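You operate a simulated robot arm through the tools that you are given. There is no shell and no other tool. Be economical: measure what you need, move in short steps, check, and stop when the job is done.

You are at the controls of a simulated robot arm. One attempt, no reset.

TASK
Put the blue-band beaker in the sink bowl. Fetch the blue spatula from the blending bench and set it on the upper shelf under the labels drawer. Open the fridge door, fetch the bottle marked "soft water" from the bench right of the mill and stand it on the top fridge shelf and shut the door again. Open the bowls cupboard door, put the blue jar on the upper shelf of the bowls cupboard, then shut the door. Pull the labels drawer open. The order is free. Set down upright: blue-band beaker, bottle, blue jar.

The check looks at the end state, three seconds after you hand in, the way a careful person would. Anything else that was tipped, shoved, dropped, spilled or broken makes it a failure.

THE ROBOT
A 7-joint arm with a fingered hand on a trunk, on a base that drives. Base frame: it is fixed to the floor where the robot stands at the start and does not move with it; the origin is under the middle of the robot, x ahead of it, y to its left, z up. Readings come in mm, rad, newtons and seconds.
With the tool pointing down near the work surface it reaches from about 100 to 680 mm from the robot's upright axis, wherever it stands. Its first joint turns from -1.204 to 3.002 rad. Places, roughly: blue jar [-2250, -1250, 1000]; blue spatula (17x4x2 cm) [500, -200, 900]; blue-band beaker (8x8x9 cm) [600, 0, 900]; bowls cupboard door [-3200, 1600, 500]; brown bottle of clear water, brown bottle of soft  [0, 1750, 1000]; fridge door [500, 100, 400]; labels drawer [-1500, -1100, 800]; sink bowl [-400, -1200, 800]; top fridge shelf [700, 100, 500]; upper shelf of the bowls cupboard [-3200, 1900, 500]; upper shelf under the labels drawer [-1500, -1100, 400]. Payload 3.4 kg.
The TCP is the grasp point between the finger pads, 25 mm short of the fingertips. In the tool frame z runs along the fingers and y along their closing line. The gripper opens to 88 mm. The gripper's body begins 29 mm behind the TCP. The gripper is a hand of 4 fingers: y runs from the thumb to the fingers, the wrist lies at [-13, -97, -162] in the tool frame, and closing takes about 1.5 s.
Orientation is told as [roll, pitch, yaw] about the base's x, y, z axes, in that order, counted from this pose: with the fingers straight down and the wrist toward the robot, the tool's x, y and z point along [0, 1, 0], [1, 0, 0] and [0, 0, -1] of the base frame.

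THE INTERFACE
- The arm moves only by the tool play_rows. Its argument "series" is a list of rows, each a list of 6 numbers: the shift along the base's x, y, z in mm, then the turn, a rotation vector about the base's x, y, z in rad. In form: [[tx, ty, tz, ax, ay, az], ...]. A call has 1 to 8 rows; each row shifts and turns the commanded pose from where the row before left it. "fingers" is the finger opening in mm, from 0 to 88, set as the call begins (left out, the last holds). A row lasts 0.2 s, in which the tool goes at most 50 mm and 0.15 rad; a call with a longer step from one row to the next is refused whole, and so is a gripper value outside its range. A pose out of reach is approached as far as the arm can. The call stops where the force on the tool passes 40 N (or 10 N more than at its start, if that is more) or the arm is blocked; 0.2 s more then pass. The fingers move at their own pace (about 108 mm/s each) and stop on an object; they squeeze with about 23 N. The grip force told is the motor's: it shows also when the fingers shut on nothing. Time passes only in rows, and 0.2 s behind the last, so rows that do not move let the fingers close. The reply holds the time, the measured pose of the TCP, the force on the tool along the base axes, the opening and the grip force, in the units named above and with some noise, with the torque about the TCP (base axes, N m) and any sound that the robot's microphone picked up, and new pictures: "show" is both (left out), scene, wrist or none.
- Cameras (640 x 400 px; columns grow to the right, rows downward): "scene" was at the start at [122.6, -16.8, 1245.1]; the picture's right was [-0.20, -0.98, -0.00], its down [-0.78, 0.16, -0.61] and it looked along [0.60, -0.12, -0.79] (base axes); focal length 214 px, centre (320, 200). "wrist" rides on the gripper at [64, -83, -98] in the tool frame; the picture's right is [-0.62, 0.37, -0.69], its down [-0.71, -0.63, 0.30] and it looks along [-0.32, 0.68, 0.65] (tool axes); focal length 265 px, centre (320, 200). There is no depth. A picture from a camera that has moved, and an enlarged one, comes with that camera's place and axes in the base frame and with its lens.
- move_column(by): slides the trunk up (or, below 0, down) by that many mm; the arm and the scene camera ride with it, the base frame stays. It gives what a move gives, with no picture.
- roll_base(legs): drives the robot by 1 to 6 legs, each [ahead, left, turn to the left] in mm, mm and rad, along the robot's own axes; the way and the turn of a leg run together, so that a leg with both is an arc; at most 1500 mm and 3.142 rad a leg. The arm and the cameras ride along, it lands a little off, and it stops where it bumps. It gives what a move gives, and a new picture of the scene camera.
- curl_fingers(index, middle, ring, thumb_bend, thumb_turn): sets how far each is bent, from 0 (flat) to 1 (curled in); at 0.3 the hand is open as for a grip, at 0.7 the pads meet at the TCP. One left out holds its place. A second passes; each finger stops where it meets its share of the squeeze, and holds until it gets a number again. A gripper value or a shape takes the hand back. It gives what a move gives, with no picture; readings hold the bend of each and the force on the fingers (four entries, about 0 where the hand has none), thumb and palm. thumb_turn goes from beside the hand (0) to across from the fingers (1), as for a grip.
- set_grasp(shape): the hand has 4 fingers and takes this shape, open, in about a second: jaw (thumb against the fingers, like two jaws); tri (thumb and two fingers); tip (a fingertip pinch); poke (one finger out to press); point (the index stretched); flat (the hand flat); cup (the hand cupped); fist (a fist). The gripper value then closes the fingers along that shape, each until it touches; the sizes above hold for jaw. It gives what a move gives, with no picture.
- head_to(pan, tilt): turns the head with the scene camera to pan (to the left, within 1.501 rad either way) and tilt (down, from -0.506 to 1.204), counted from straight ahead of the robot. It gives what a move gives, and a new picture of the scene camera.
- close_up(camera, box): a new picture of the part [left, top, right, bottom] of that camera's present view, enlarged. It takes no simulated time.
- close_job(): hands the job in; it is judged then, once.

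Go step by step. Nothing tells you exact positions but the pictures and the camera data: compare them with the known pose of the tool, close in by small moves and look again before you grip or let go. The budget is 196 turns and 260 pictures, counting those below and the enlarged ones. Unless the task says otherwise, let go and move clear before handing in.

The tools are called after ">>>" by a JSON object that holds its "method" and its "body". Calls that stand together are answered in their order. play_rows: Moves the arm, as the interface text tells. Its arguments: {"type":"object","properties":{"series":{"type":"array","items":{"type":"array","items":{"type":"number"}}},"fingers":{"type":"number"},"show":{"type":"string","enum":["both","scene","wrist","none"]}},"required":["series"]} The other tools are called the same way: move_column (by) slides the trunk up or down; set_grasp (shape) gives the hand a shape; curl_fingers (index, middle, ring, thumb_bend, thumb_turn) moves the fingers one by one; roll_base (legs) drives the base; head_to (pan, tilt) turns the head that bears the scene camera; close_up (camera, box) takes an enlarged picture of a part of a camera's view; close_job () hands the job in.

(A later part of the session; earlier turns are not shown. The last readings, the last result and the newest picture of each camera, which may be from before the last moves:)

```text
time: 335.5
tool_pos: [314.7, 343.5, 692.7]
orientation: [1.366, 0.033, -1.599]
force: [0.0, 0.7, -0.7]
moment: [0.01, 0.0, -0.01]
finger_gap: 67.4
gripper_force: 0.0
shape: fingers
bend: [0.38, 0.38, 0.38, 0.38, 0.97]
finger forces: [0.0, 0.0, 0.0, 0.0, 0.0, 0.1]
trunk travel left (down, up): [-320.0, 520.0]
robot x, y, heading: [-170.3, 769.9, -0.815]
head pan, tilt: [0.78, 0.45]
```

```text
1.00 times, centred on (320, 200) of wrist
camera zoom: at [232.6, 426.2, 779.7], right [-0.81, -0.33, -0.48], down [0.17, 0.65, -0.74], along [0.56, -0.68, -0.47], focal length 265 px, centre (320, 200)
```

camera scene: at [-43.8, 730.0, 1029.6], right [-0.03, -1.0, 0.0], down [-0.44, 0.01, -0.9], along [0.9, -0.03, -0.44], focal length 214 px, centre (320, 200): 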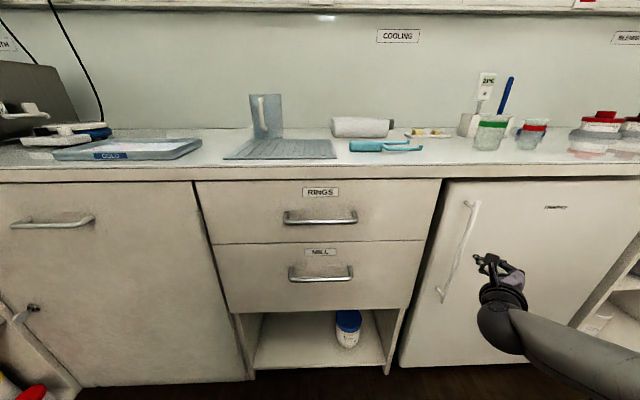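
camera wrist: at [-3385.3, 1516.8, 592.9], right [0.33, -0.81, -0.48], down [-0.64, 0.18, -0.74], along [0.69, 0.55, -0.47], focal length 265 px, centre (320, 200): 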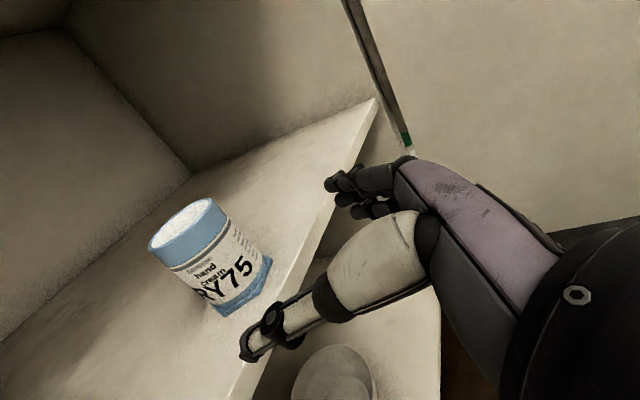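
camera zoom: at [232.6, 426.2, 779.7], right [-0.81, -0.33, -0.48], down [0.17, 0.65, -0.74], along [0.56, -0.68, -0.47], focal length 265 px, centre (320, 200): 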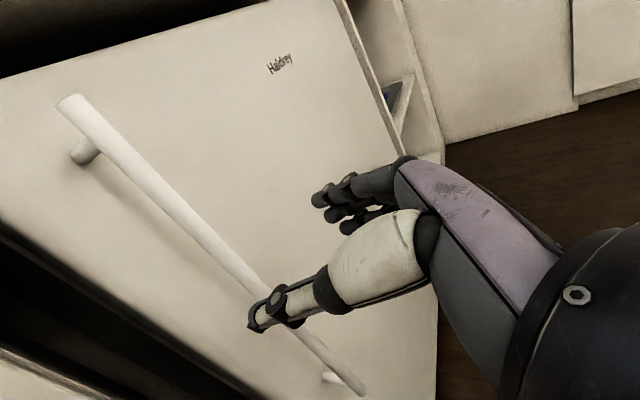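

Triangulation confirms the bar at [402,346]. I advance 80 mm and close.

>>> {"method": "play_rows", "body": {"series": [[25, 1, 0, 0, 0, 0], [25, 1, 0, 0, 0, 0], [20, 0, 0, 0, 0, 0], [10, 0, 0, 0, 0, 0], [0, 0, 0, 0, 0, 0]], "show": "wrist"}}

>>> {"method": "curl_fingers", "body": {"index": 0.78, "middle": 0.78, "ring": 0.78, "thumb_bend": 0.75}}

```text
time: 336.7
tool_pos: [395.5, 344.9, 693.4]
orientation: [1.366, 0.033, -1.598]
force: [-1.1, 0.1, -0.1]
moment: [0.0, 0.03, 0.0]
finger_gap: 67.6
gripper_force: 0.0
shape: fingers
bend: [0.38, 0.38, 0.38, 0.38, 0.97]
finger forces: [0.0, 0.1, 0.0, 0.1, 0.1, 0.1]
trunk travel left (down, up): [-320.0, 520.0]
robot x, y, heading: [-171.9, 769.7, -0.813]
head pan, tilt: [0.78, 0.45]
camera wrist: at [313.4, 427.9, 780.2], right [-0.81, -0.33, -0.48], down [0.17, 0.65, -0.74], along [0.56, -0.68, -0.47], focal length 265 px, centre (320, 200)
```

wrist: 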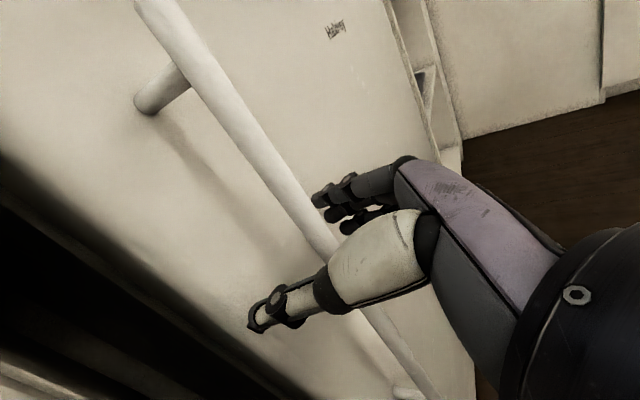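

```text
time: 337.7
tool_pos: [396.0, 345.8, 693.4]
orientation: [1.364, 0.032, -1.597]
force: [4.9, -0.9, -0.5]
moment: [-0.03, -0.15, -0.03]
finger_gap: 0.2
gripper_force: 3.0
shape: fingers
bend: [0.76, 0.78, 0.76, 0.71, 0.97]
finger forces: [0.1, 0.1, 5.4, 0.1, 0.9, 0.0]
trunk travel left (down, up): [-320.0, 520.0]
robot x, y, heading: [-169.1, 773.3, -0.815]
head pan, tilt: [0.78, 0.45]
```

The bar is enclosed. I pull the fridge door along its arc.

>>> {"method": "roll_base", "body": {"legs": [[-73, -118, 0]]}}

```text
time: 339.0
tool_pos: [262.2, 320.5, 692.9]
orientation: [1.367, 0.034, -1.599]
force: [3.8, -7.0, 1.2]
moment: [-0.15, -0.15, 0.03]
finger_gap: 0.1
gripper_force: 3.7
shape: fingers
bend: [0.76, 0.78, 0.77, 0.72, 0.97]
finger forces: [0.0, 0.1, 6.5, 0.0, 0.1, 0.0]
trunk travel left (down, up): [-320.0, 520.0]
robot x, y, heading: [-303.9, 745.6, -0.815]
head pan, tilt: [0.78, 0.45]
camera scene: at [-176.8, 704.9, 1029.6], right [-0.03, -1.0, 0.0], down [-0.44, 0.02, -0.9], along [0.9, -0.03, -0.44], focal length 214 px, centre (320, 200)
```

scene: 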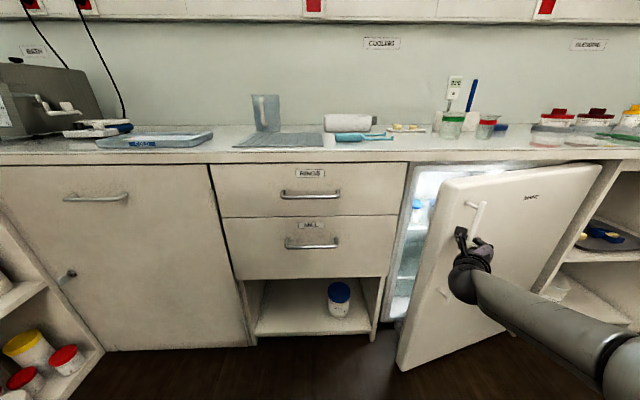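

It opens. I continue along the arc.

>>> {"method": "roll_base", "body": {"legs": [[-28, -139, 0], [11, -141, 0]]}}

```text
time: 341.3
tool_pos: [47.8, 141.4, 693.6]
orientation: [1.367, 0.033, -1.594]
force: [-0.4, 0.1, 0.1]
moment: [0.03, 0.01, -0.02]
finger_gap: 0.1
gripper_force: 0.1
shape: fingers
bend: [0.77, 0.78, 0.78, 0.72, 0.97]
finger forces: [0.1, 0.0, 0.0, 0.0, 0.0, 0.0]
trunk travel left (down, up): [-320.0, 520.0]
robot x, y, heading: [-520.1, 567.8, -0.808]
head pan, tilt: [0.78, 0.45]
camera scene: at [-392.0, 524.6, 1029.6], right [-0.03, -1.0, 0.0], down [-0.43, 0.01, -0.9], along [0.9, -0.03, -0.44], focal length 214 px, centre (320, 200)
```

scene: 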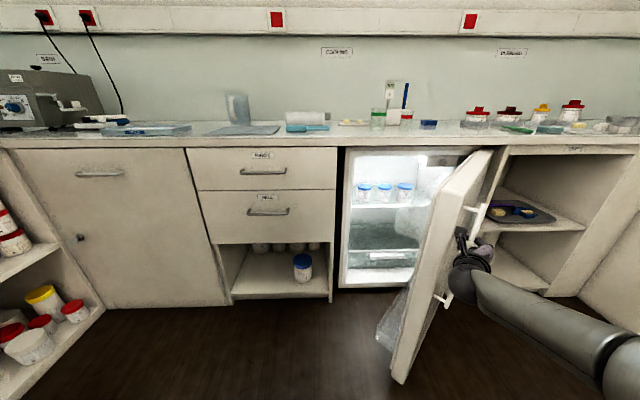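

The fridge interior shows: three blue-capped jars on the top shelf. I keep pulling to open it wider.

>>> {"method": "roll_base", "body": {"legs": [[49, -130, 0], [60, -110, 0]]}}

```text
time: 343.5
tool_pos: [-52.5, -105.2, 694.2]
orientation: [1.366, 0.033, -1.596]
force: [-0.3, 0.4, -0.1]
moment: [0.02, 0.03, 0.02]
finger_gap: 0.0
gripper_force: 0.0
shape: fingers
bend: [0.77, 0.78, 0.78, 0.72, 0.97]
finger forces: [0.1, 0.1, 0.0, 0.0, 0.0, 0.0]
trunk travel left (down, up): [-320.0, 520.0]
robot x, y, heading: [-616.9, 316.2, -0.808]
head pan, tilt: [0.78, 0.45]
camera scene: at [-492.4, 277.8, 1029.6], right [-0.03, -1.0, 0.0], down [-0.44, 0.01, -0.9], along [0.9, -0.03, -0.44], focal length 214 px, centre (320, 200)
```

scene: 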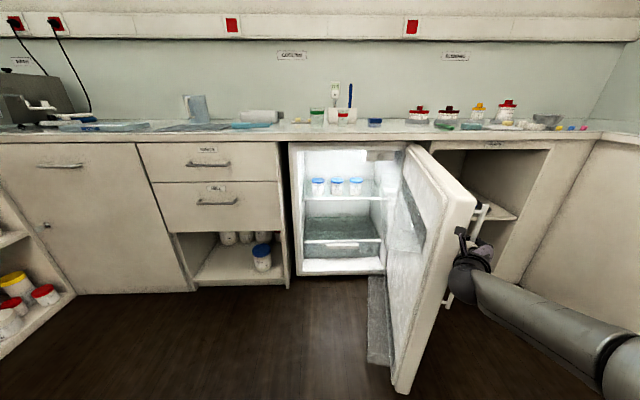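

The door is at about 72°. I release the handle, back off and move the hand round to the inner side near the edge to push it further open.

>>> {"method": "curl_fingers", "body": {"index": 0.35, "middle": 0.35, "ring": 0.35, "thumb_bend": 0.42}}

>>> {"method": "roll_base", "body": {"legs": [[-110, -116, 0], [-181, 172, 0], [104, 109, 0]]}}

>>> {"method": "curl_fingers", "body": {"index": 0.78, "middle": 0.78, "ring": 0.78, "thumb_bend": 0.7}}

```text
time: 344.5
tool_pos: [-52.1, -105.7, 693.0]
orientation: [1.367, 0.033, -1.594]
force: [-0.1, 1.3, 0.4]
moment: [-0.02, 0.02, -0.01]
finger_gap: 67.3
gripper_force: 0.5
shape: fingers
bend: [0.35, 0.35, 0.35, 0.42, 0.97]
finger forces: [0.1, 0.0, 0.0, 0.0, 1.0, 0.0]
trunk travel left (down, up): [-320.0, 520.0]
robot x, y, heading: [-620.3, 318.6, -0.809]
head pan, tilt: [0.78, 0.45]
```

```text
time: 348.3
tool_pos: [-57.5, 152.1, 693.6]
orientation: [1.365, 0.033, -1.59]
force: [-0.2, -0.1, -0.3]
moment: [0.0, 0.0, 0.01]
finger_gap: 66.6
gripper_force: 0.1
shape: fingers
bend: [0.35, 0.35, 0.35, 0.42, 0.97]
finger forces: [0.1, 0.0, 0.0, 0.1, 0.0, 0.0]
trunk travel left (down, up): [-320.0, 520.0]
robot x, y, heading: [-625.8, 572.0, -0.804]
head pan, tilt: [0.78, 0.45]
camera scene: at [-499.1, 532.4, 1029.6], right [-0.02, -1.0, 0.0], down [-0.44, 0.01, -0.9], along [0.9, -0.02, -0.44], focal length 214 px, centre (320, 200)
```

scene: 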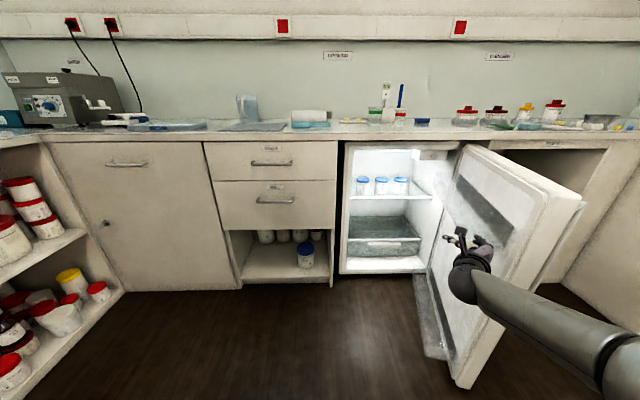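

```text
time: 349.3
tool_pos: [-56.5, 152.6, 693.7]
orientation: [1.366, 0.034, -1.589]
force: [-0.3, 0.4, -0.4]
moment: [-0.01, 0.02, 0.01]
finger_gap: 0.2
gripper_force: 0.2
shape: fingers
bend: [0.77, 0.78, 0.78, 0.67, 0.97]
finger forces: [0.0, 0.0, 0.1, 0.0, 0.0, 0.1]
trunk travel left (down, up): [-320.0, 520.0]
robot x, y, heading: [-626.3, 575.6, -0.804]
head pan, tilt: [0.78, 0.45]
```

Now I push the door to the right (toward -y).

>>> {"method": "roll_base", "body": {"legs": [[150, -145, 0], [105, -100, 0]]}}

```text
time: 350.6
tool_pos: [-61.5, 8.1, 694.9]
orientation: [1.369, 0.036, -1.589]
force: [-12.7, 3.9, 2.4]
moment: [0.06, -0.1, 0.13]
finger_gap: 0.0
gripper_force: 9.3
shape: fingers
bend: [0.78, 0.78, 0.78, 0.68, 0.98]
finger forces: [0.0, 2.3, 0.1, 0.0, 15.9, 0.0]
trunk travel left (down, up): [-320.0, 520.0]
robot x, y, heading: [-627.2, 429.9, -0.804]
head pan, tilt: [0.78, 0.45]
stopped in leg 1: the force on the tool passed its limit (the readings are from after the stop); the commanded pose is now the measured one
camera scene: at [-503.3, 389.6, 1029.9], right [-0.02, -1.0, 0.0], down [-0.43, 0.01, -0.9], along [0.9, -0.02, -0.43], focal length 214 px, centre (320, 200)
```

scene: 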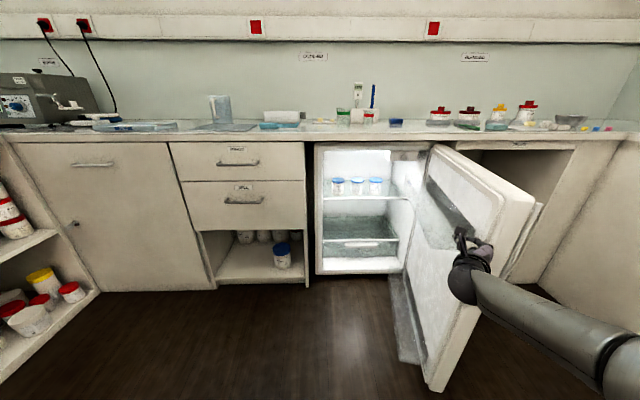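

The fingertips pressed into the door's inner panel. I back off slightly and push more sideways.

>>> {"method": "roll_base", "body": {"legs": [[-40, -30, 0], [58, -84, 0], [72, -69, 0]]}}

```text
time: 353.1
tool_pos: [-130.6, -181.3, 694.0]
orientation: [1.369, 0.037, -1.589]
force: [-24.8, -1.7, -2.7]
moment: [-0.01, 0.04, -0.11]
finger_gap: 0.0
gripper_force: 15.5
shape: fingers
bend: [0.79, 0.78, 0.78, 0.65, 0.97]
finger forces: [22.2, 7.9, 0.0, 0.0, 0.0, 0.0]
trunk travel left (down, up): [-320.0, 520.0]
robot x, y, heading: [-695.3, 239.1, -0.803]
head pan, tilt: [0.78, 0.45]
camera scene: at [-573.6, 198.0, 1029.9], right [-0.02, -1.0, 0.0], down [-0.43, 0.01, -0.9], along [0.9, -0.02, -0.43], focal length 214 px, centre (320, 200)
```

scene: 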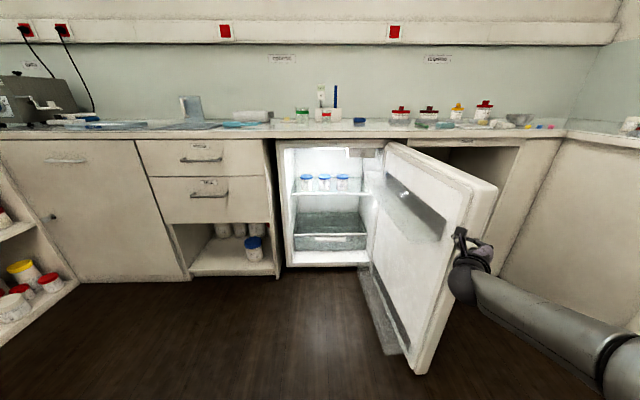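

The door is now about 95° open. Next the bottle: I raise the trunk, turn and drive to the bench right of the mill.

>>> {"method": "move_column", "body": {"by": 330}}

>>> {"method": "roll_base", "body": {"legs": [[-105, -37, 0], [0, 0, 1.59], [620, 215, 0]]}}

```text
time: 356.3
tool_pos: [-127.2, -181.6, 1021.3]
orientation: [1.367, 0.035, -1.592]
force: [-0.2, 0.0, -0.4]
moment: [-0.01, 0.0, 0.02]
finger_gap: 0.0
gripper_force: 0.1
shape: fingers
bend: [0.78, 0.78, 0.78, 0.65, 0.97]
finger forces: [0.1, 0.0, 0.1, 0.0, 0.1, 0.0]
trunk travel left (down, up): [-650.0, 190.0]
robot x, y, heading: [-700.3, 235.9, -0.799]
head pan, tilt: [0.78, 0.45]
```

```text
time: 364.6
tool_pos: [-78.9, 1445.1, 1023.7]
orientation: [1.365, 0.033, -0.021]
force: [0.1, 1.0, 0.7]
moment: [-0.01, 0.05, 0.02]
finger_gap: 0.1
gripper_force: 0.1
shape: fingers
bend: [0.78, 0.78, 0.78, 0.66, 0.97]
finger forces: [0.0, 0.0, 0.0, 0.0, 0.0, 0.0]
trunk travel left (down, up): [-650.0, 190.0]
robot x, y, heading: [-501.5, 876.7, 0.765]
head pan, tilt: [0.78, 0.45]
camera scene: at [-460.9, 1002.9, 1359.5], right [1.0, -0.02, 0.0], down [-0.01, -0.44, -0.9], along [0.02, 0.9, -0.44], focal length 214 px, centre (320, 200)
```

scene: 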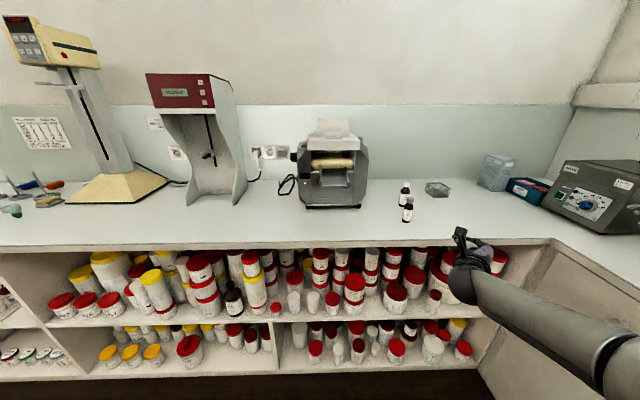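

Two small brown bottles stand right of the mill. I zoom in to read their labels.

>>> {"method": "close_up", "body": {"camera": "scene", "box": [385, 170, 433, 232]}}

```text
6.45 times, centred on (409, 201) of scene
camera zoom: at [-460.9, 1002.9, 1359.5], right [1.0, -0.02, 0.0], down [-0.01, -0.44, -0.9], along [0.02, 0.9, -0.44], focal length 1384 px, centre (-254, 194)
```

zoom: 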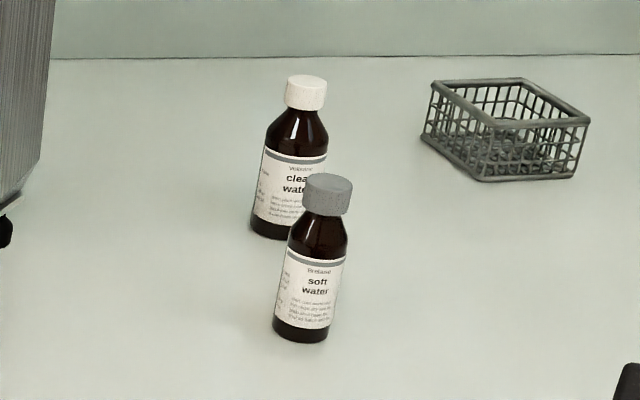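

"Soft water" is the front bottle (grey cap) at about [-96,1742], ~37 mm wide and 100 mm tall. I lower to grasp height, open the fingers and approach to 100 mm short.

>>> {"method": "move_column", "body": {"by": -76}}

>>> {"method": "curl_fingers", "body": {"index": 0.34, "middle": 0.34, "ring": 0.34, "thumb_bend": 0.34}}

>>> {"method": "roll_base", "body": {"legs": [[121, 154, 0]]}}

>>> {"method": "close_up", "body": {"camera": "wrist", "box": [0, 0, 640, 400]}}

```text
time: 365.8
tool_pos: [-79.1, 1445.1, 947.1]
orientation: [1.367, 0.036, -0.02]
force: [-1.5, 0.5, -0.4]
moment: [0.0, 0.0, 0.02]
finger_gap: 0.0
gripper_force: 0.0
shape: fingers
bend: [0.78, 0.78, 0.78, 0.66, 0.97]
finger forces: [0.0, 0.0, 0.1, 0.1, 0.1, 0.0]
trunk travel left (down, up): [-574.0, 266.0]
robot x, y, heading: [-498.9, 876.4, 0.766]
head pan, tilt: [0.78, 0.45]
```

```text
time: 366.8
tool_pos: [-79.1, 1444.5, 947.7]
orientation: [1.369, 0.037, -0.021]
force: [-0.4, 0.7, -0.2]
moment: [0.0, -0.02, 0.02]
finger_gap: 75.9
gripper_force: 0.1
shape: fingers
bend: [0.34, 0.34, 0.34, 0.34, 0.97]
finger forces: [0.0, 0.0, 0.0, 0.0, 0.0, 0.0]
trunk travel left (down, up): [-574.0, 266.0]
robot x, y, heading: [-499.4, 877.0, 0.77]
head pan, tilt: [0.78, 0.45]
```

```text
time: 368.4
tool_pos: [-93.7, 1639.2, 946.6]
orientation: [1.365, 0.033, -0.027]
force: [0.3, -0.3, -0.3]
moment: [-0.02, 0.0, 0.0]
finger_gap: 76.0
gripper_force: 0.1
shape: fingers
bend: [0.34, 0.34, 0.34, 0.34, 0.97]
finger forces: [0.0, 0.1, 0.0, 0.0, 0.0, 0.0]
trunk travel left (down, up): [-574.0, 266.0]
robot x, y, heading: [-521.2, 1070.5, 0.765]
head pan, tilt: [0.78, 0.45]
camera scene: at [-478.2, 1198.1, 1283.5], right [1.0, -0.03, 0.0], down [-0.01, -0.44, -0.9], along [0.03, 0.9, -0.44], focal length 214 px, centre (320, 200)
```

scene: 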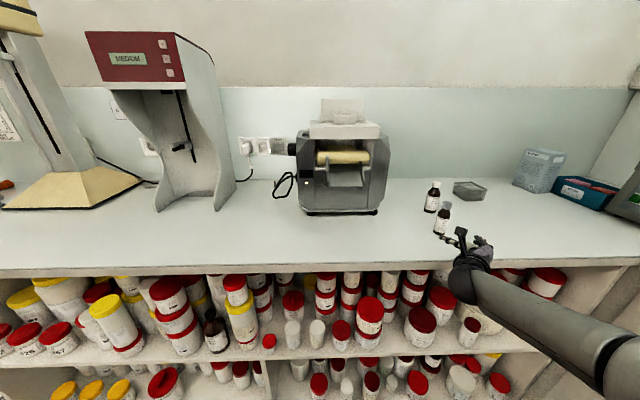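

```text
1.00 times, centred on (320, 200) of wrist
camera zoom: at [-176.5, 1557.1, 1033.7], right [0.33, -0.81, -0.48], down [-0.65, 0.17, -0.74], along [0.68, 0.56, -0.47], focal length 265 px, centre (320, 200)
```

zoom: 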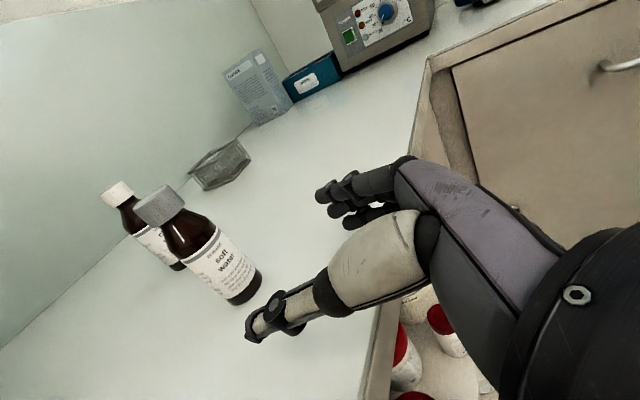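

The bottle is at [-93,1751], dead ahead. I advance with the base 75 mm, then the rest with the arm.

>>> {"method": "roll_base", "body": {"legs": [[52, 54, 0]]}}

>>> {"method": "play_rows", "body": {"series": [[0, 12, 0, 0, 0, 0], [0, 12, 0, 0, 0, 0], [0, 6, 0, 0, 0, 0], [0, 0, 0, 0, 0, 0]], "show": "wrist"}}

```text
time: 369.4
tool_pos: [-92.7, 1715.3, 946.5]
orientation: [1.366, 0.035, -0.025]
force: [0.5, 1.0, -0.3]
moment: [-0.02, -0.02, -0.01]
finger_gap: 76.2
gripper_force: 0.1
shape: fingers
bend: [0.34, 0.34, 0.34, 0.34, 0.97]
finger forces: [0.1, 0.0, 0.1, 0.0, 0.1, 0.0]
trunk travel left (down, up): [-574.0, 266.0]
robot x, y, heading: [-516.5, 1148.1, 0.762]
head pan, tilt: [0.78, 0.45]
camera scene: at [-477.3, 1273.8, 1283.5], right [1.0, -0.03, 0.0], down [-0.01, -0.44, -0.9], along [0.02, 0.9, -0.44], focal length 214 px, centre (320, 200)
```

scene: 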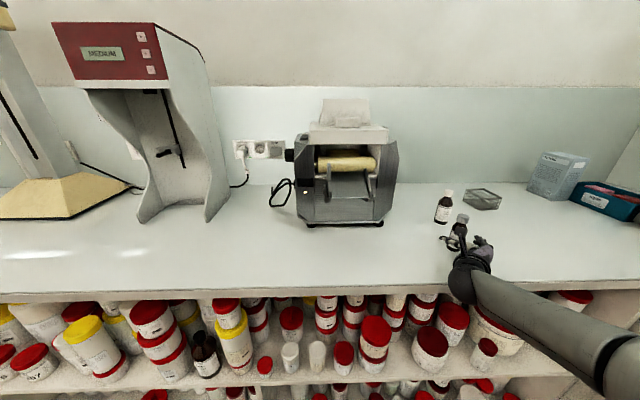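

```text
time: 370.4
tool_pos: [-92.3, 1743.1, 947.1]
orientation: [1.367, 0.034, -0.026]
force: [1.6, 0.1, -0.2]
moment: [-0.01, 0.0, 0.0]
finger_gap: 75.8
gripper_force: 0.1
shape: fingers
bend: [0.34, 0.34, 0.34, 0.34, 0.97]
finger forces: [0.1, 0.1, 0.1, 0.0, 0.0, 0.0]
trunk travel left (down, up): [-574.0, 266.0]
robot x, y, heading: [-516.0, 1147.5, 0.76]
head pan, tilt: [0.78, 0.45]
camera wrist: at [-176.2, 1661.9, 1033.9], right [0.33, -0.81, -0.48], down [-0.65, 0.17, -0.74], along [0.68, 0.56, -0.47], focal length 265 px, centre (320, 200)
```

wrist: 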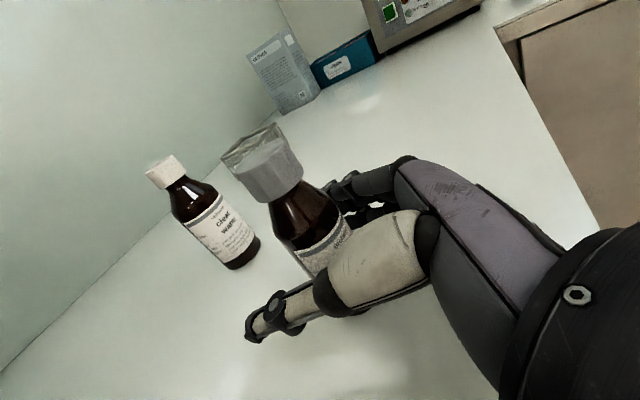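

The bottle is between thumb and fingers. I close and lift.

>>> {"method": "curl_fingers", "body": {"index": 0.72, "middle": 0.72, "ring": 0.72, "thumb_bend": 0.72}}

>>> {"method": "move_column", "body": {"by": 60}}

>>> {"method": "close_up", "body": {"camera": "wrist", "box": [0, 0, 640, 400]}}

```text
time: 371.4
tool_pos: [-92.6, 1744.0, 946.7]
orientation: [1.365, 0.035, -0.024]
force: [-0.3, -0.9, 0.0]
moment: [0.01, -0.01, 0.0]
finger_gap: 14.6
gripper_force: 15.6
shape: fingers
bend: [0.71, 0.67, 0.65, 0.62, 0.94]
finger forces: [8.0, 3.0, 4.1, 0.1, 15.3, 0.0]
trunk travel left (down, up): [-574.0, 266.0]
robot x, y, heading: [-514.9, 1146.8, 0.761]
head pan, tilt: [0.78, 0.45]
```

```text
time: 372.4
tool_pos: [-93.3, 1743.3, 1008.2]
orientation: [1.365, 0.034, -0.025]
force: [-0.5, -0.1, -1.2]
moment: [0.02, 0.01, 0.0]
finger_gap: 14.5
gripper_force: 15.3
shape: fingers
bend: [0.71, 0.67, 0.65, 0.62, 0.94]
finger forces: [8.0, 3.1, 4.1, 0.0, 15.4, 0.1]
trunk travel left (down, up): [-634.0, 206.0]
robot x, y, heading: [-515.8, 1148.7, 0.762]
head pan, tilt: [0.78, 0.45]
```

```text
1.00 times, centred on (320, 200) of wrist
camera zoom: at [-176.0, 1662.1, 1093.6], right [0.33, -0.81, -0.48], down [-0.65, 0.17, -0.74], along [0.68, 0.56, -0.47], focal length 265 px, centre (320, 200)
```

zoom: 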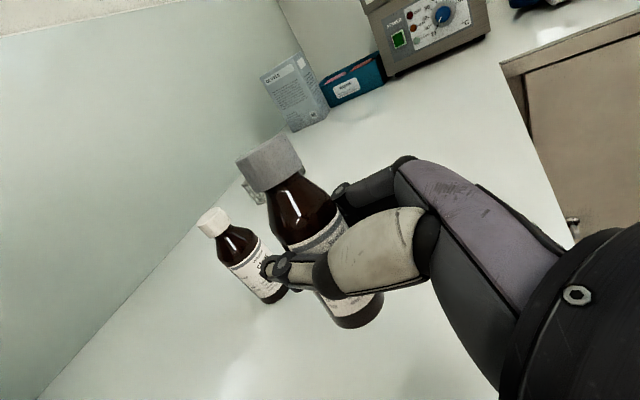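

Bottle gripped upright. I back off, turn toward the fridge and lower to shelf height at a safe distance.

>>> {"method": "roll_base", "body": {"legs": [[-348, -220, 0], [0, 0, -1.546]]}}

>>> {"method": "move_column", "body": {"by": -395}}

>>> {"method": "close_up", "body": {"camera": "scene", "box": [320, 120, 600, 320]}}

```text
time: 378.8
tool_pos: [-15.9, 329.1, 1007.0]
orientation: [1.367, 0.035, -1.589]
force: [-0.3, 0.6, -0.6]
moment: [-0.01, 0.01, 0.03]
finger_gap: 14.4
gripper_force: 14.5
shape: fingers
bend: [0.71, 0.71, 0.66, 0.63, 0.94]
finger forces: [7.4, 2.9, 3.9, 0.0, 14.7, 0.1]
trunk travel left (down, up): [-634.0, 206.0]
robot x, y, heading: [-614.7, 747.7, -0.804]
head pan, tilt: [0.78, 0.45]
camera scene: at [-487.9, 707.5, 1343.6], right [-0.02, -1.0, 0.0], down [-0.44, 0.01, -0.9], along [0.9, -0.02, -0.44], focal length 214 px, centre (320, 200)
```

scene: 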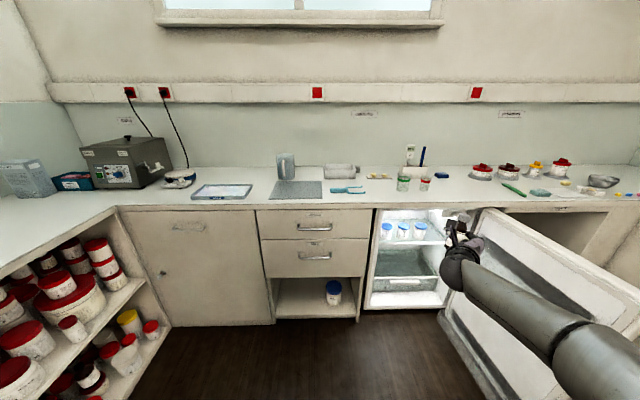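

```text
time: 382.5
tool_pos: [-15.9, 329.5, 611.8]
orientation: [1.367, 0.034, -1.59]
force: [0.1, -0.1, -0.7]
moment: [-0.01, 0.0, 0.01]
finger_gap: 14.1
gripper_force: 14.5
shape: fingers
bend: [0.71, 0.71, 0.66, 0.63, 0.94]
finger forces: [7.5, 2.9, 4.0, 0.1, 14.8, 0.1]
trunk travel left (down, up): [-239.0, 601.0]
robot x, y, heading: [-613.1, 746.6, -0.797]
head pan, tilt: [0.78, 0.45]
```

```text
2.00 times, centred on (460, 220) of scene
camera zoom: at [-487.9, 707.6, 948.6], right [-0.02, -1.0, 0.0], down [-0.44, 0.01, -0.9], along [0.9, -0.02, -0.44], focal length 429 px, centre (40, 160)
```

zoom: 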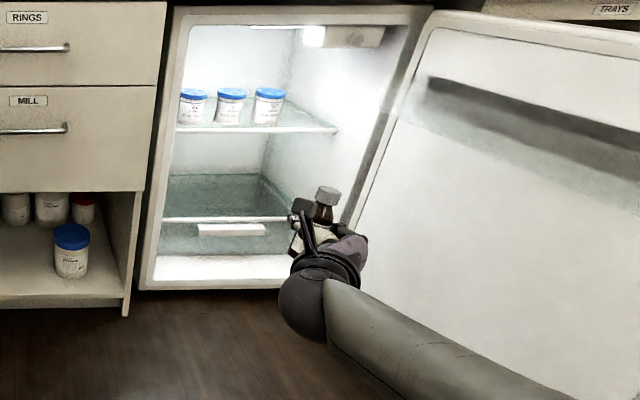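

Inside, the top shelf is at z≈518, front x≈558, y from -116 to 328; jars occupy the left, leaving room at the right (y≈14…-116). I move in front of that spot.

>>> {"method": "roll_base", "body": {"legs": [[562, 33, 0]]}}

>>> {"method": "close_up", "body": {"camera": "wrist", "box": [0, 0, 640, 400]}}

```text
time: 385.8
tool_pos: [396.4, -50.9, 613.6]
orientation: [1.37, 0.034, -1.596]
force: [2.5, 0.4, -4.0]
moment: [-0.02, 0.0, 0.0]
finger_gap: 12.7
gripper_force: 12.2
shape: fingers
bend: [0.71, 0.71, 0.71, 0.63, 0.97]
finger forces: [7.4, 1.2, 2.6, 0.0, 12.2, 0.4]
trunk travel left (down, up): [-239.0, 601.0]
robot x, y, heading: [-199.3, 368.7, -0.798]
head pan, tilt: [0.78, 0.45]
camera scene: at [-74.4, 329.8, 948.5], right [-0.02, -1.0, 0.0], down [-0.44, 0.01, -0.9], along [0.9, -0.02, -0.44], focal length 214 px, centre (320, 200)
```

scene: 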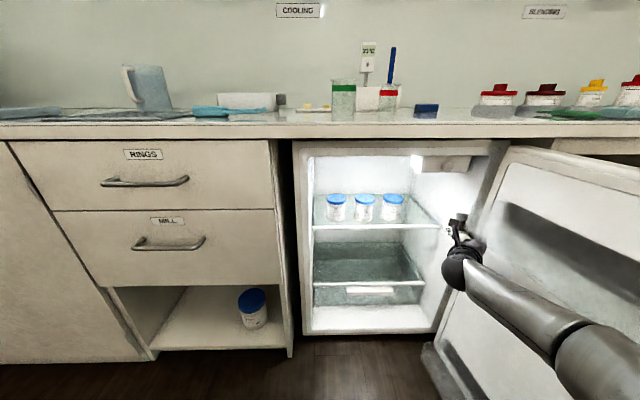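

```text
1.00 times, centred on (320, 200) of wrist
camera zoom: at [314.9, 29.6, 700.0], right [-0.81, -0.33, -0.48], down [0.17, 0.65, -0.74], along [0.56, -0.68, -0.47], focal length 265 px, centre (320, 200)
```

zoom: 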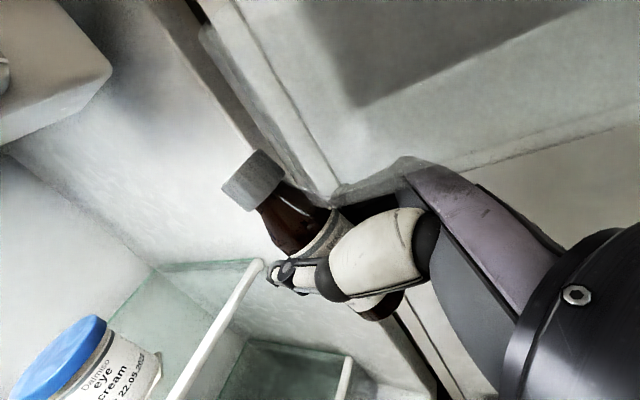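

The hand's right side touches the door's inner panel and the bottle shifted a bit in the grip. I move 60 mm left and look again.

>>> {"method": "roll_base", "body": {"legs": [[-43, 42, 0]]}}

>>> {"method": "close_up", "body": {"camera": "wrist", "box": [0, 0, 640, 400]}}

>>> {"method": "close_up", "body": {"camera": "scene", "box": [390, 180, 510, 300]}}

```text
time: 386.7
tool_pos: [397.9, 9.2, 614.5]
orientation: [1.371, 0.035, -1.597]
force: [0.7, -0.6, -0.8]
moment: [-0.02, 0.0, -0.01]
finger_gap: 12.0
gripper_force: 11.5
shape: fingers
bend: [0.71, 0.72, 0.71, 0.64, 0.96]
finger forces: [7.7, 1.0, 2.6, 0.0, 11.6, 0.0]
trunk travel left (down, up): [-239.0, 601.0]
robot x, y, heading: [-201.9, 430.9, -0.8]
head pan, tilt: [0.78, 0.45]
camera scene: at [-74.7, 390.4, 948.6], right [-0.02, -1.0, 0.0], down [-0.44, 0.01, -0.9], along [0.9, -0.02, -0.44], focal length 214 px, centre (320, 200)
```

scene: 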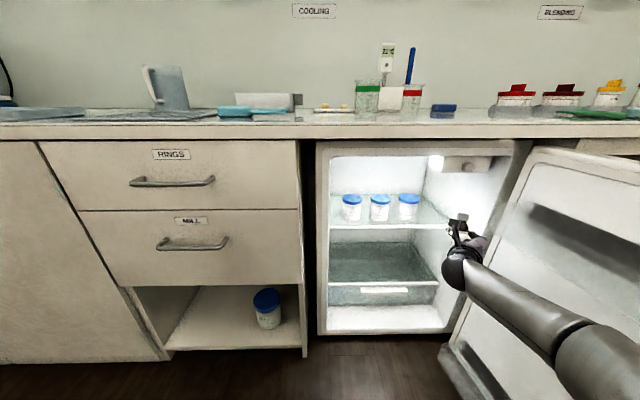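

```text
1.00 times, centred on (320, 200) of wrist
camera zoom: at [315.0, 90.3, 700.6], right [-0.81, -0.33, -0.48], down [0.17, 0.65, -0.74], along [0.56, -0.68, -0.47], focal length 265 px, centre (320, 200)
```

zoom: 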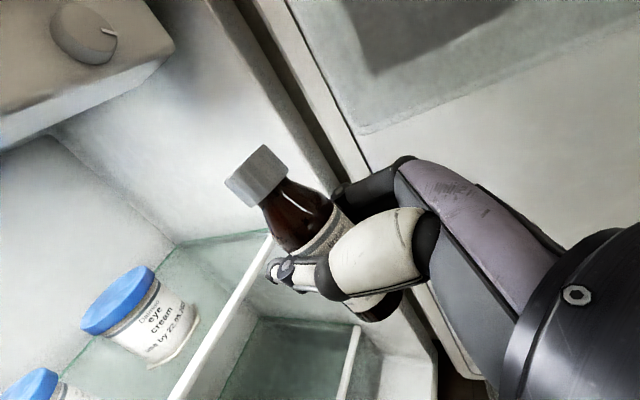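

```text
3.33 times, centred on (450, 240) of scene
camera zoom: at [-74.7, 390.4, 948.6], right [-0.02, -1.0, 0.0], down [-0.44, 0.01, -0.9], along [0.9, -0.02, -0.44], focal length 715 px, centre (-113, 67)
```

zoom: 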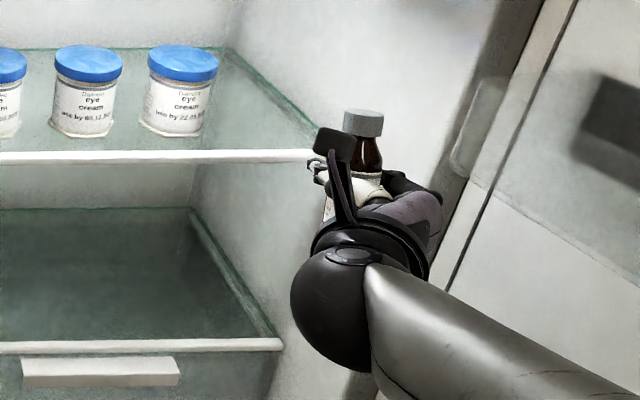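

The bottle leans about 11° forward in the grip. I level it by pitching the hand, then drive in: straight first, then slightly right into the free spot.

>>> {"method": "play_rows", "body": {"series": [[0, 0, 0, 0, -0.1, 0], [0, 0, 0, 0, -0.09, 0], [0, 0, 0, 0, 0, 0]], "show": "none"}}

>>> {"method": "roll_base", "body": {"legs": [[98, 100, 0]]}}

>>> {"method": "close_up", "body": {"camera": "wrist", "box": [0, 0, 640, 400]}}

```text
time: 387.5
tool_pos: [397.6, 7.9, 614.1]
orientation: [1.562, 0.037, -1.59]
force: [0.0, 0.7, -1.3]
moment: [-0.02, -0.01, 0.01]
finger_gap: 12.3
gripper_force: 12.1
shape: fingers
bend: [0.71, 0.72, 0.71, 0.64, 0.96]
finger forces: [7.7, 1.0, 2.6, 0.0, 11.5, 0.1]
trunk travel left (down, up): [-239.0, 601.0]
robot x, y, heading: [-200.4, 432.5, -0.801]
head pan, tilt: [0.78, 0.45]
```

```text
time: 388.8
tool_pos: [536.7, 6.8, 614.6]
orientation: [1.562, 0.038, -1.591]
force: [0.8, 0.2, -0.7]
moment: [0.01, -0.04, -0.02]
finger_gap: 12.2
gripper_force: 11.1
shape: fingers
bend: [0.71, 0.72, 0.71, 0.64, 0.96]
finger forces: [7.7, 1.1, 2.6, 0.0, 11.6, 0.1]
trunk travel left (down, up): [-239.0, 601.0]
robot x, y, heading: [-61.2, 430.9, -0.798]
head pan, tilt: [0.78, 0.45]
camera scene: at [64.5, 389.4, 948.6], right [-0.02, -1.0, 0.0], down [-0.44, 0.01, -0.9], along [0.9, -0.02, -0.44], focal length 214 px, centre (320, 200)
```

scene: 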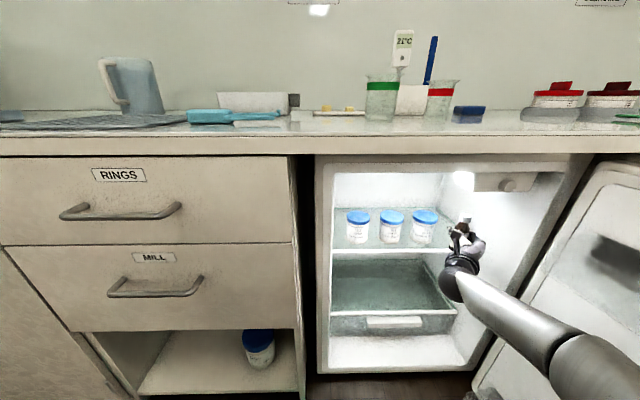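

```text
1.00 times, centred on (320, 200) of wrist
camera zoom: at [440.0, 88.9, 683.8], right [-0.71, -0.33, -0.63], down [0.31, 0.65, -0.69], along [0.64, -0.68, -0.36], focal length 265 px, centre (320, 200)
```

zoom: 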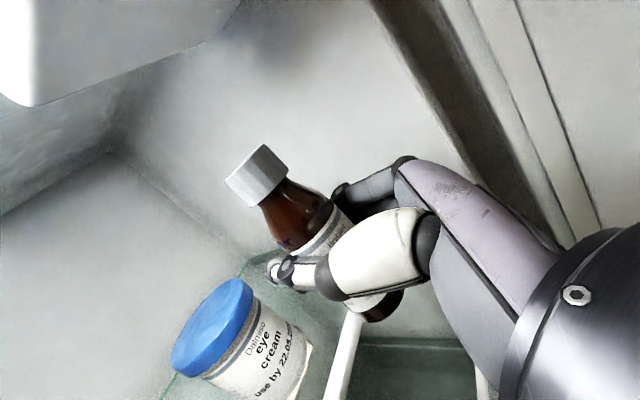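

Re-triangulating, the shelf front is really at x≈633, z≈481 and the right side is free (right jar at about [735,15]). I extend with the arm first, then look before using the base for the rest.

>>> {"method": "play_rows", "body": {"series": [[25, -17, 0, 0, 0, 0], [25, -17, 0, 0, 0, 0], [20, -14, 0, 0, 0, 0], [0, 0, 0, 0, 0, 0]], "show": "none"}}

>>> {"method": "roll_base", "body": {"legs": [[77, 15, 0]]}}

>>> {"method": "close_up", "body": {"camera": "wrist", "box": [0, 0, 640, 400]}}

```text
time: 389.8
tool_pos: [574.3, -20.6, 614.0]
orientation: [1.563, 0.04, -1.59]
force: [0.6, -0.3, -2.1]
moment: [0.0, -0.01, -0.01]
finger_gap: 12.5
gripper_force: 11.1
shape: fingers
bend: [0.71, 0.72, 0.71, 0.64, 0.96]
finger forces: [7.8, 1.2, 2.5, 0.1, 11.8, 0.0]
out of reach, approached as far as the arm can: row 2, 3
trunk travel left (down, up): [-239.0, 601.0]
robot x, y, heading: [-65.6, 428.0, -0.798]
head pan, tilt: [0.78, 0.45]
```

```text
time: 390.9
tool_pos: [640.6, -65.9, 613.8]
orientation: [1.563, 0.036, -1.589]
force: [-0.1, 1.1, -1.5]
moment: [0.0, -0.01, 0.0]
finger_gap: 12.3
gripper_force: 11.6
shape: fingers
bend: [0.71, 0.72, 0.71, 0.64, 0.96]
finger forces: [7.7, 1.1, 2.5, 0.0, 11.7, 0.1]
trunk travel left (down, up): [-239.0, 601.0]
robot x, y, heading: [5.2, 385.4, -0.796]
head pan, tilt: [0.78, 0.45]
camera scene: at [129.0, 345.0, 948.5], right [-0.02, -1.0, 0.0], down [-0.44, 0.01, -0.9], along [0.9, -0.01, -0.44], focal length 214 px, centre (320, 200)
```

scene: 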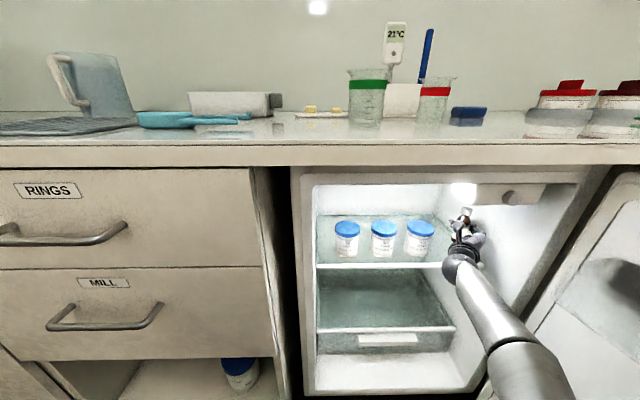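

```text
1.00 times, centred on (320, 200) of wrist
camera zoom: at [543.1, 17.1, 683.0], right [-0.7, -0.33, -0.63], down [0.31, 0.65, -0.69], along [0.64, -0.68, -0.36], focal length 265 px, centre (320, 200)
```

zoom: 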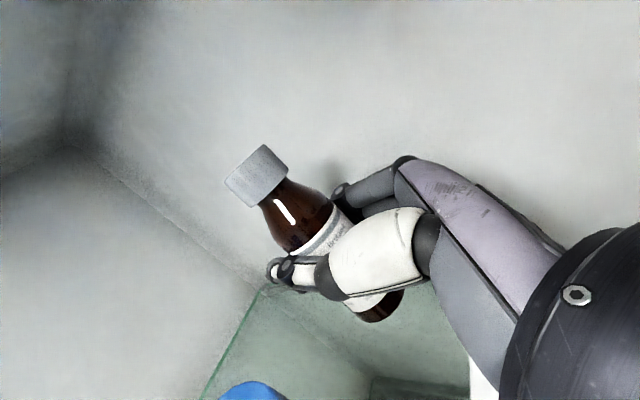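

Clear; the shelf front is about x≈616–633. I go 40 mm deeper, then lower toward the shelf.

>>> {"method": "roll_base", "body": {"legs": [[24, 32, 0]]}}

>>> {"method": "move_column", "body": {"by": -60}}

>>> {"method": "move_column", "body": {"by": -12}}

>>> {"method": "move_column", "body": {"by": -6}}

>>> {"method": "close_up", "body": {"camera": "wrist", "box": [0, 0, 640, 400]}}

```text
time: 391.8
tool_pos: [680.3, -58.3, 613.7]
orientation: [1.563, 0.038, -1.588]
force: [-0.3, 0.1, -0.7]
moment: [-0.02, 0.0, 0.0]
finger_gap: 12.1
gripper_force: 11.3
shape: fingers
bend: [0.71, 0.72, 0.71, 0.64, 0.96]
finger forces: [7.7, 1.1, 2.5, 0.0, 11.6, 0.0]
trunk travel left (down, up): [-239.0, 601.0]
robot x, y, heading: [40.9, 391.8, -0.796]
head pan, tilt: [0.78, 0.45]
camera scene: at [168.6, 349.9, 948.5], right [-0.02, -1.0, 0.0], down [-0.44, 0.01, -0.9], along [0.9, -0.01, -0.44], focal length 214 px, centre (320, 200)
```

scene: 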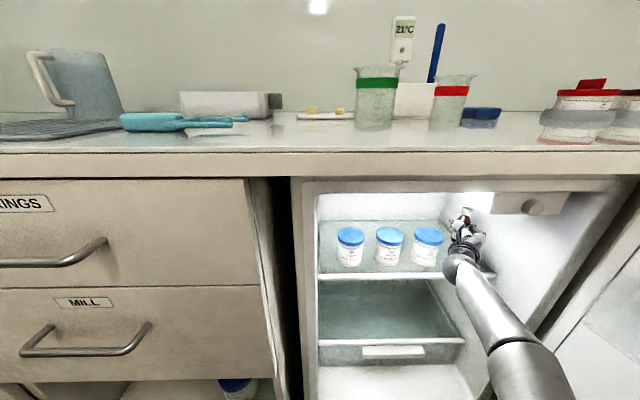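

```text
time: 392.8
tool_pos: [678.5, -59.9, 556.5]
orientation: [1.565, 0.036, -1.59]
force: [0.6, -0.6, 6.3]
moment: [-0.02, -0.08, -0.01]
finger_gap: 12.4
gripper_force: 11.9
shape: fingers
bend: [0.71, 0.72, 0.71, 0.64, 0.96]
finger forces: [7.4, 1.6, 3.5, 0.0, 11.6, 0.1]
trunk travel left (down, up): [-179.0, 661.0]
robot x, y, heading: [42.5, 389.3, -0.794]
head pan, tilt: [0.78, 0.45]
```

```text
time: 393.4
tool_pos: [679.3, -57.5, 547.5]
orientation: [1.568, 0.035, -1.588]
force: [1.7, 2.5, 18.8]
moment: [-0.01, 0.15, 0.07]
finger_gap: 11.4
gripper_force: 11.8
shape: fingers
bend: [0.72, 0.72, 0.71, 0.65, 0.93]
finger forces: [5.8, 0.5, 3.6, 0.0, 11.7, 2.0]
trunk travel left (down, up): [-167.0, 673.0]
robot x, y, heading: [43.1, 388.4, -0.794]
head pan, tilt: [0.78, 0.45]
```

```text
time: 393.9
tool_pos: [678.1, -59.0, 548.6]
orientation: [1.577, 0.029, -1.592]
force: [2.1, 1.2, 15.5]
moment: [0.44, 0.74, -0.06]
finger_gap: 10.9
gripper_force: 11.6
shape: fingers
bend: [0.72, 0.72, 0.71, 0.65, 0.94]
finger forces: [6.9, 0.4, 2.7, 0.1, 11.2, 1.5]
trunk travel left (down, up): [-162.0, 678.0]
robot x, y, heading: [39.3, 388.9, -0.797]
head pan, tilt: [0.78, 0.45]
stopped: the force on the tool passed its limit (the readings are from after the stop); the commanded pose is now the measured one
```

```text
1.00 times, centred on (320, 200) of wrist
camera zoom: at [580.8, 23.3, 615.4], right [-0.7, -0.34, -0.63], down [0.32, 0.64, -0.69], along [0.64, -0.69, -0.34], focal length 265 px, centre (320, 200)
```

zoom: 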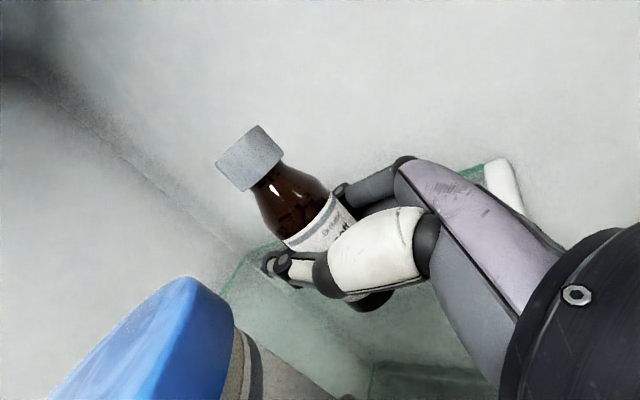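

The bottle has reached the shelf and stands about upright. I ease up 3 mm, then open the fingers moderately.

>>> {"method": "move_column", "body": {"by": 3}}

>>> {"method": "curl_fingers", "body": {"index": 0.5, "middle": 0.5, "ring": 0.5, "thumb_bend": 0.45}}

>>> {"method": "close_up", "body": {"camera": "wrist", "box": [0, 0, 640, 400]}}

```text
time: 394.4
tool_pos: [679.9, -60.7, 547.1]
orientation: [1.572, 0.03, -1.59]
force: [-1.7, 2.4, 11.8]
moment: [0.01, 0.07, -0.01]
finger_gap: 11.0
gripper_force: 11.0
shape: fingers
bend: [0.72, 0.72, 0.71, 0.65, 0.94]
finger forces: [6.6, 0.3, 2.9, 0.1, 11.4, 1.5]
trunk travel left (down, up): [-165.0, 675.0]
robot x, y, heading: [44.1, 390.9, -0.795]
head pan, tilt: [0.78, 0.45]
```

```text
time: 395.4
tool_pos: [679.0, -59.4, 547.4]
orientation: [1.572, 0.03, -1.589]
force: [-1.3, 0.9, 13.7]
moment: [0.65, 1.12, -0.1]
finger_gap: 46.5
gripper_force: 0.9
shape: fingers
bend: [0.5, 0.5, 0.5, 0.45, 0.97]
finger forces: [0.1, 0.0, 0.0, 0.1, 0.0, 1.6]
trunk travel left (down, up): [-165.0, 675.0]
robot x, y, heading: [39.2, 392.1, -0.799]
head pan, tilt: [0.78, 0.45]
```

```text
1.00 times, centred on (320, 200) of wrist
camera zoom: at [581.3, 23.0, 615.6], right [-0.7, -0.34, -0.63], down [0.32, 0.65, -0.69], along [0.64, -0.69, -0.34], focal length 265 px, centre (320, 200)
```

zoom: 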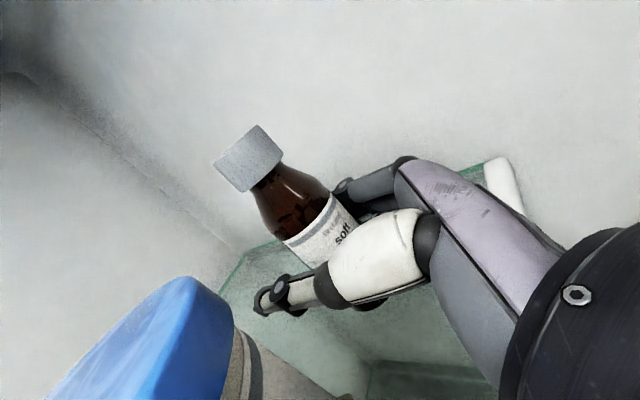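

The bottle stands free; the hand's underside rests on the shelf rail, so I raise 10 mm before withdrawing straight back.

>>> {"method": "move_column", "body": {"by": 10}}

>>> {"method": "play_rows", "body": {"series": [[-12, 0, 0, 0, 0, 0], [-20, 0, 0, 0, 0, 0], [-25, 0, 0, 0, 0, 0], [-30, 0, 1, 0, 0, 0], [0, 0, 0, 0, 0, 0]], "show": "wrist"}}

```text
time: 396.0
tool_pos: [679.7, -60.8, 553.9]
orientation: [1.57, 0.035, -1.588]
force: [0.7, -0.3, 0.2]
moment: [-0.01, 0.02, -0.04]
finger_gap: 46.9
gripper_force: 0.0
shape: fingers
bend: [0.5, 0.5, 0.5, 0.45, 0.97]
finger forces: [0.0, 0.0, 0.0, 0.0, 0.0, 0.0]
trunk travel left (down, up): [-175.0, 665.0]
robot x, y, heading: [42.6, 388.3, -0.796]
head pan, tilt: [0.78, 0.45]
```

```text
time: 397.2
tool_pos: [593.3, -60.2, 556.1]
orientation: [1.57, 0.032, -1.589]
force: [-0.4, -0.3, -0.6]
moment: [0.0, 0.01, 0.0]
finger_gap: 46.7
gripper_force: 0.1
shape: fingers
bend: [0.5, 0.5, 0.5, 0.45, 0.97]
finger forces: [0.0, 0.1, 0.0, 0.1, 0.0, 0.0]
trunk travel left (down, up): [-175.0, 665.0]
robot x, y, heading: [42.1, 389.9, -0.797]
head pan, tilt: [0.78, 0.45]
camera wrist: at [496.1, 22.3, 624.4], right [-0.7, -0.33, -0.63], down [0.32, 0.65, -0.69], along [0.64, -0.68, -0.35], focal length 265 px, centre (320, 200)
```

wrist: 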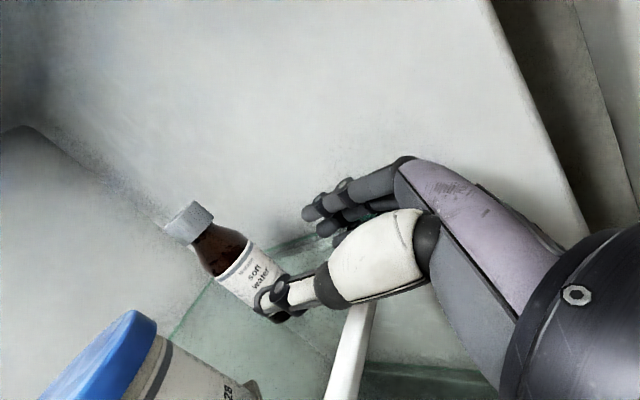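

The bottle stands upright well behind the rail. I withdraw, raise the trunk, close the hand and go around the door's edge to its outer side.

>>> {"method": "roll_base", "body": {"legs": [[-127, -44, 0], [-588, -602, 0], [0, 0, 0.777]]}}

>>> {"method": "move_column", "body": {"by": 130}}

>>> {"method": "curl_fingers", "body": {"index": 0.78, "middle": 0.78, "ring": 0.78, "thumb_bend": 0.7}}

```text
time: 404.5
tool_pos: [-197.8, 509.3, 555.5]
orientation: [1.569, 0.032, -0.826]
force: [0.7, 0.4, -0.3]
moment: [-0.05, -0.01, 0.0]
finger_gap: 46.6
gripper_force: 0.0
shape: fingers
bend: [0.5, 0.5, 0.5, 0.45, 0.97]
finger forces: [0.0, 0.0, 0.0, 0.0, 0.0, 0.0]
trunk travel left (down, up): [-175.0, 665.0]
robot x, y, heading: [-907.5, 451.2, -0.027]
head pan, tilt: [0.78, 0.45]
camera scene: at [-791.5, 510.7, 884.2], right [0.68, -0.73, 0.0], down [-0.32, -0.3, -0.9], along [0.66, 0.61, -0.44], focal length 214 px, centre (320, 200)
```

scene: 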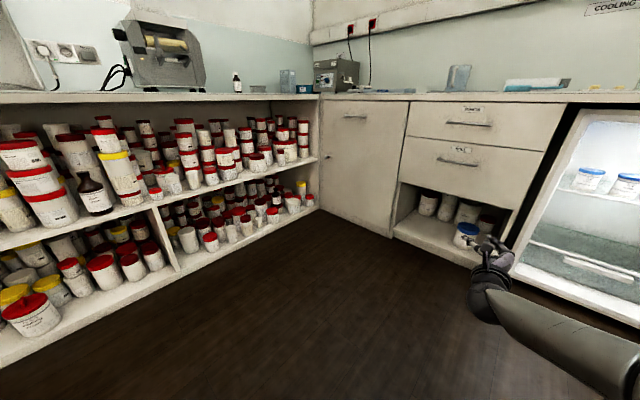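

```text
time: 406.1
tool_pos: [-199.0, 509.2, 685.1]
orientation: [1.568, 0.034, -0.826]
force: [0.7, -0.3, -0.1]
moment: [0.01, 0.02, 0.01]
finger_gap: 46.8
gripper_force: 0.0
shape: fingers
bend: [0.5, 0.5, 0.5, 0.45, 0.97]
finger forces: [0.0, 0.1, 0.1, 0.0, 0.0, 0.0]
trunk travel left (down, up): [-305.0, 535.0]
robot x, y, heading: [-909.0, 451.5, -0.035]
head pan, tilt: [0.78, 0.45]
```

```text
time: 407.1
tool_pos: [-199.3, 508.7, 686.6]
orientation: [1.568, 0.034, -0.828]
force: [0.2, 0.4, -0.4]
moment: [0.02, 0.01, -0.01]
finger_gap: 0.1
gripper_force: 0.3
shape: fingers
bend: [0.77, 0.78, 0.78, 0.67, 0.97]
finger forces: [0.0, 0.0, 0.0, 0.0, 0.0, 0.1]
trunk travel left (down, up): [-305.0, 535.0]
robot x, y, heading: [-906.8, 453.1, -0.032]
head pan, tilt: [0.78, 0.45]
```

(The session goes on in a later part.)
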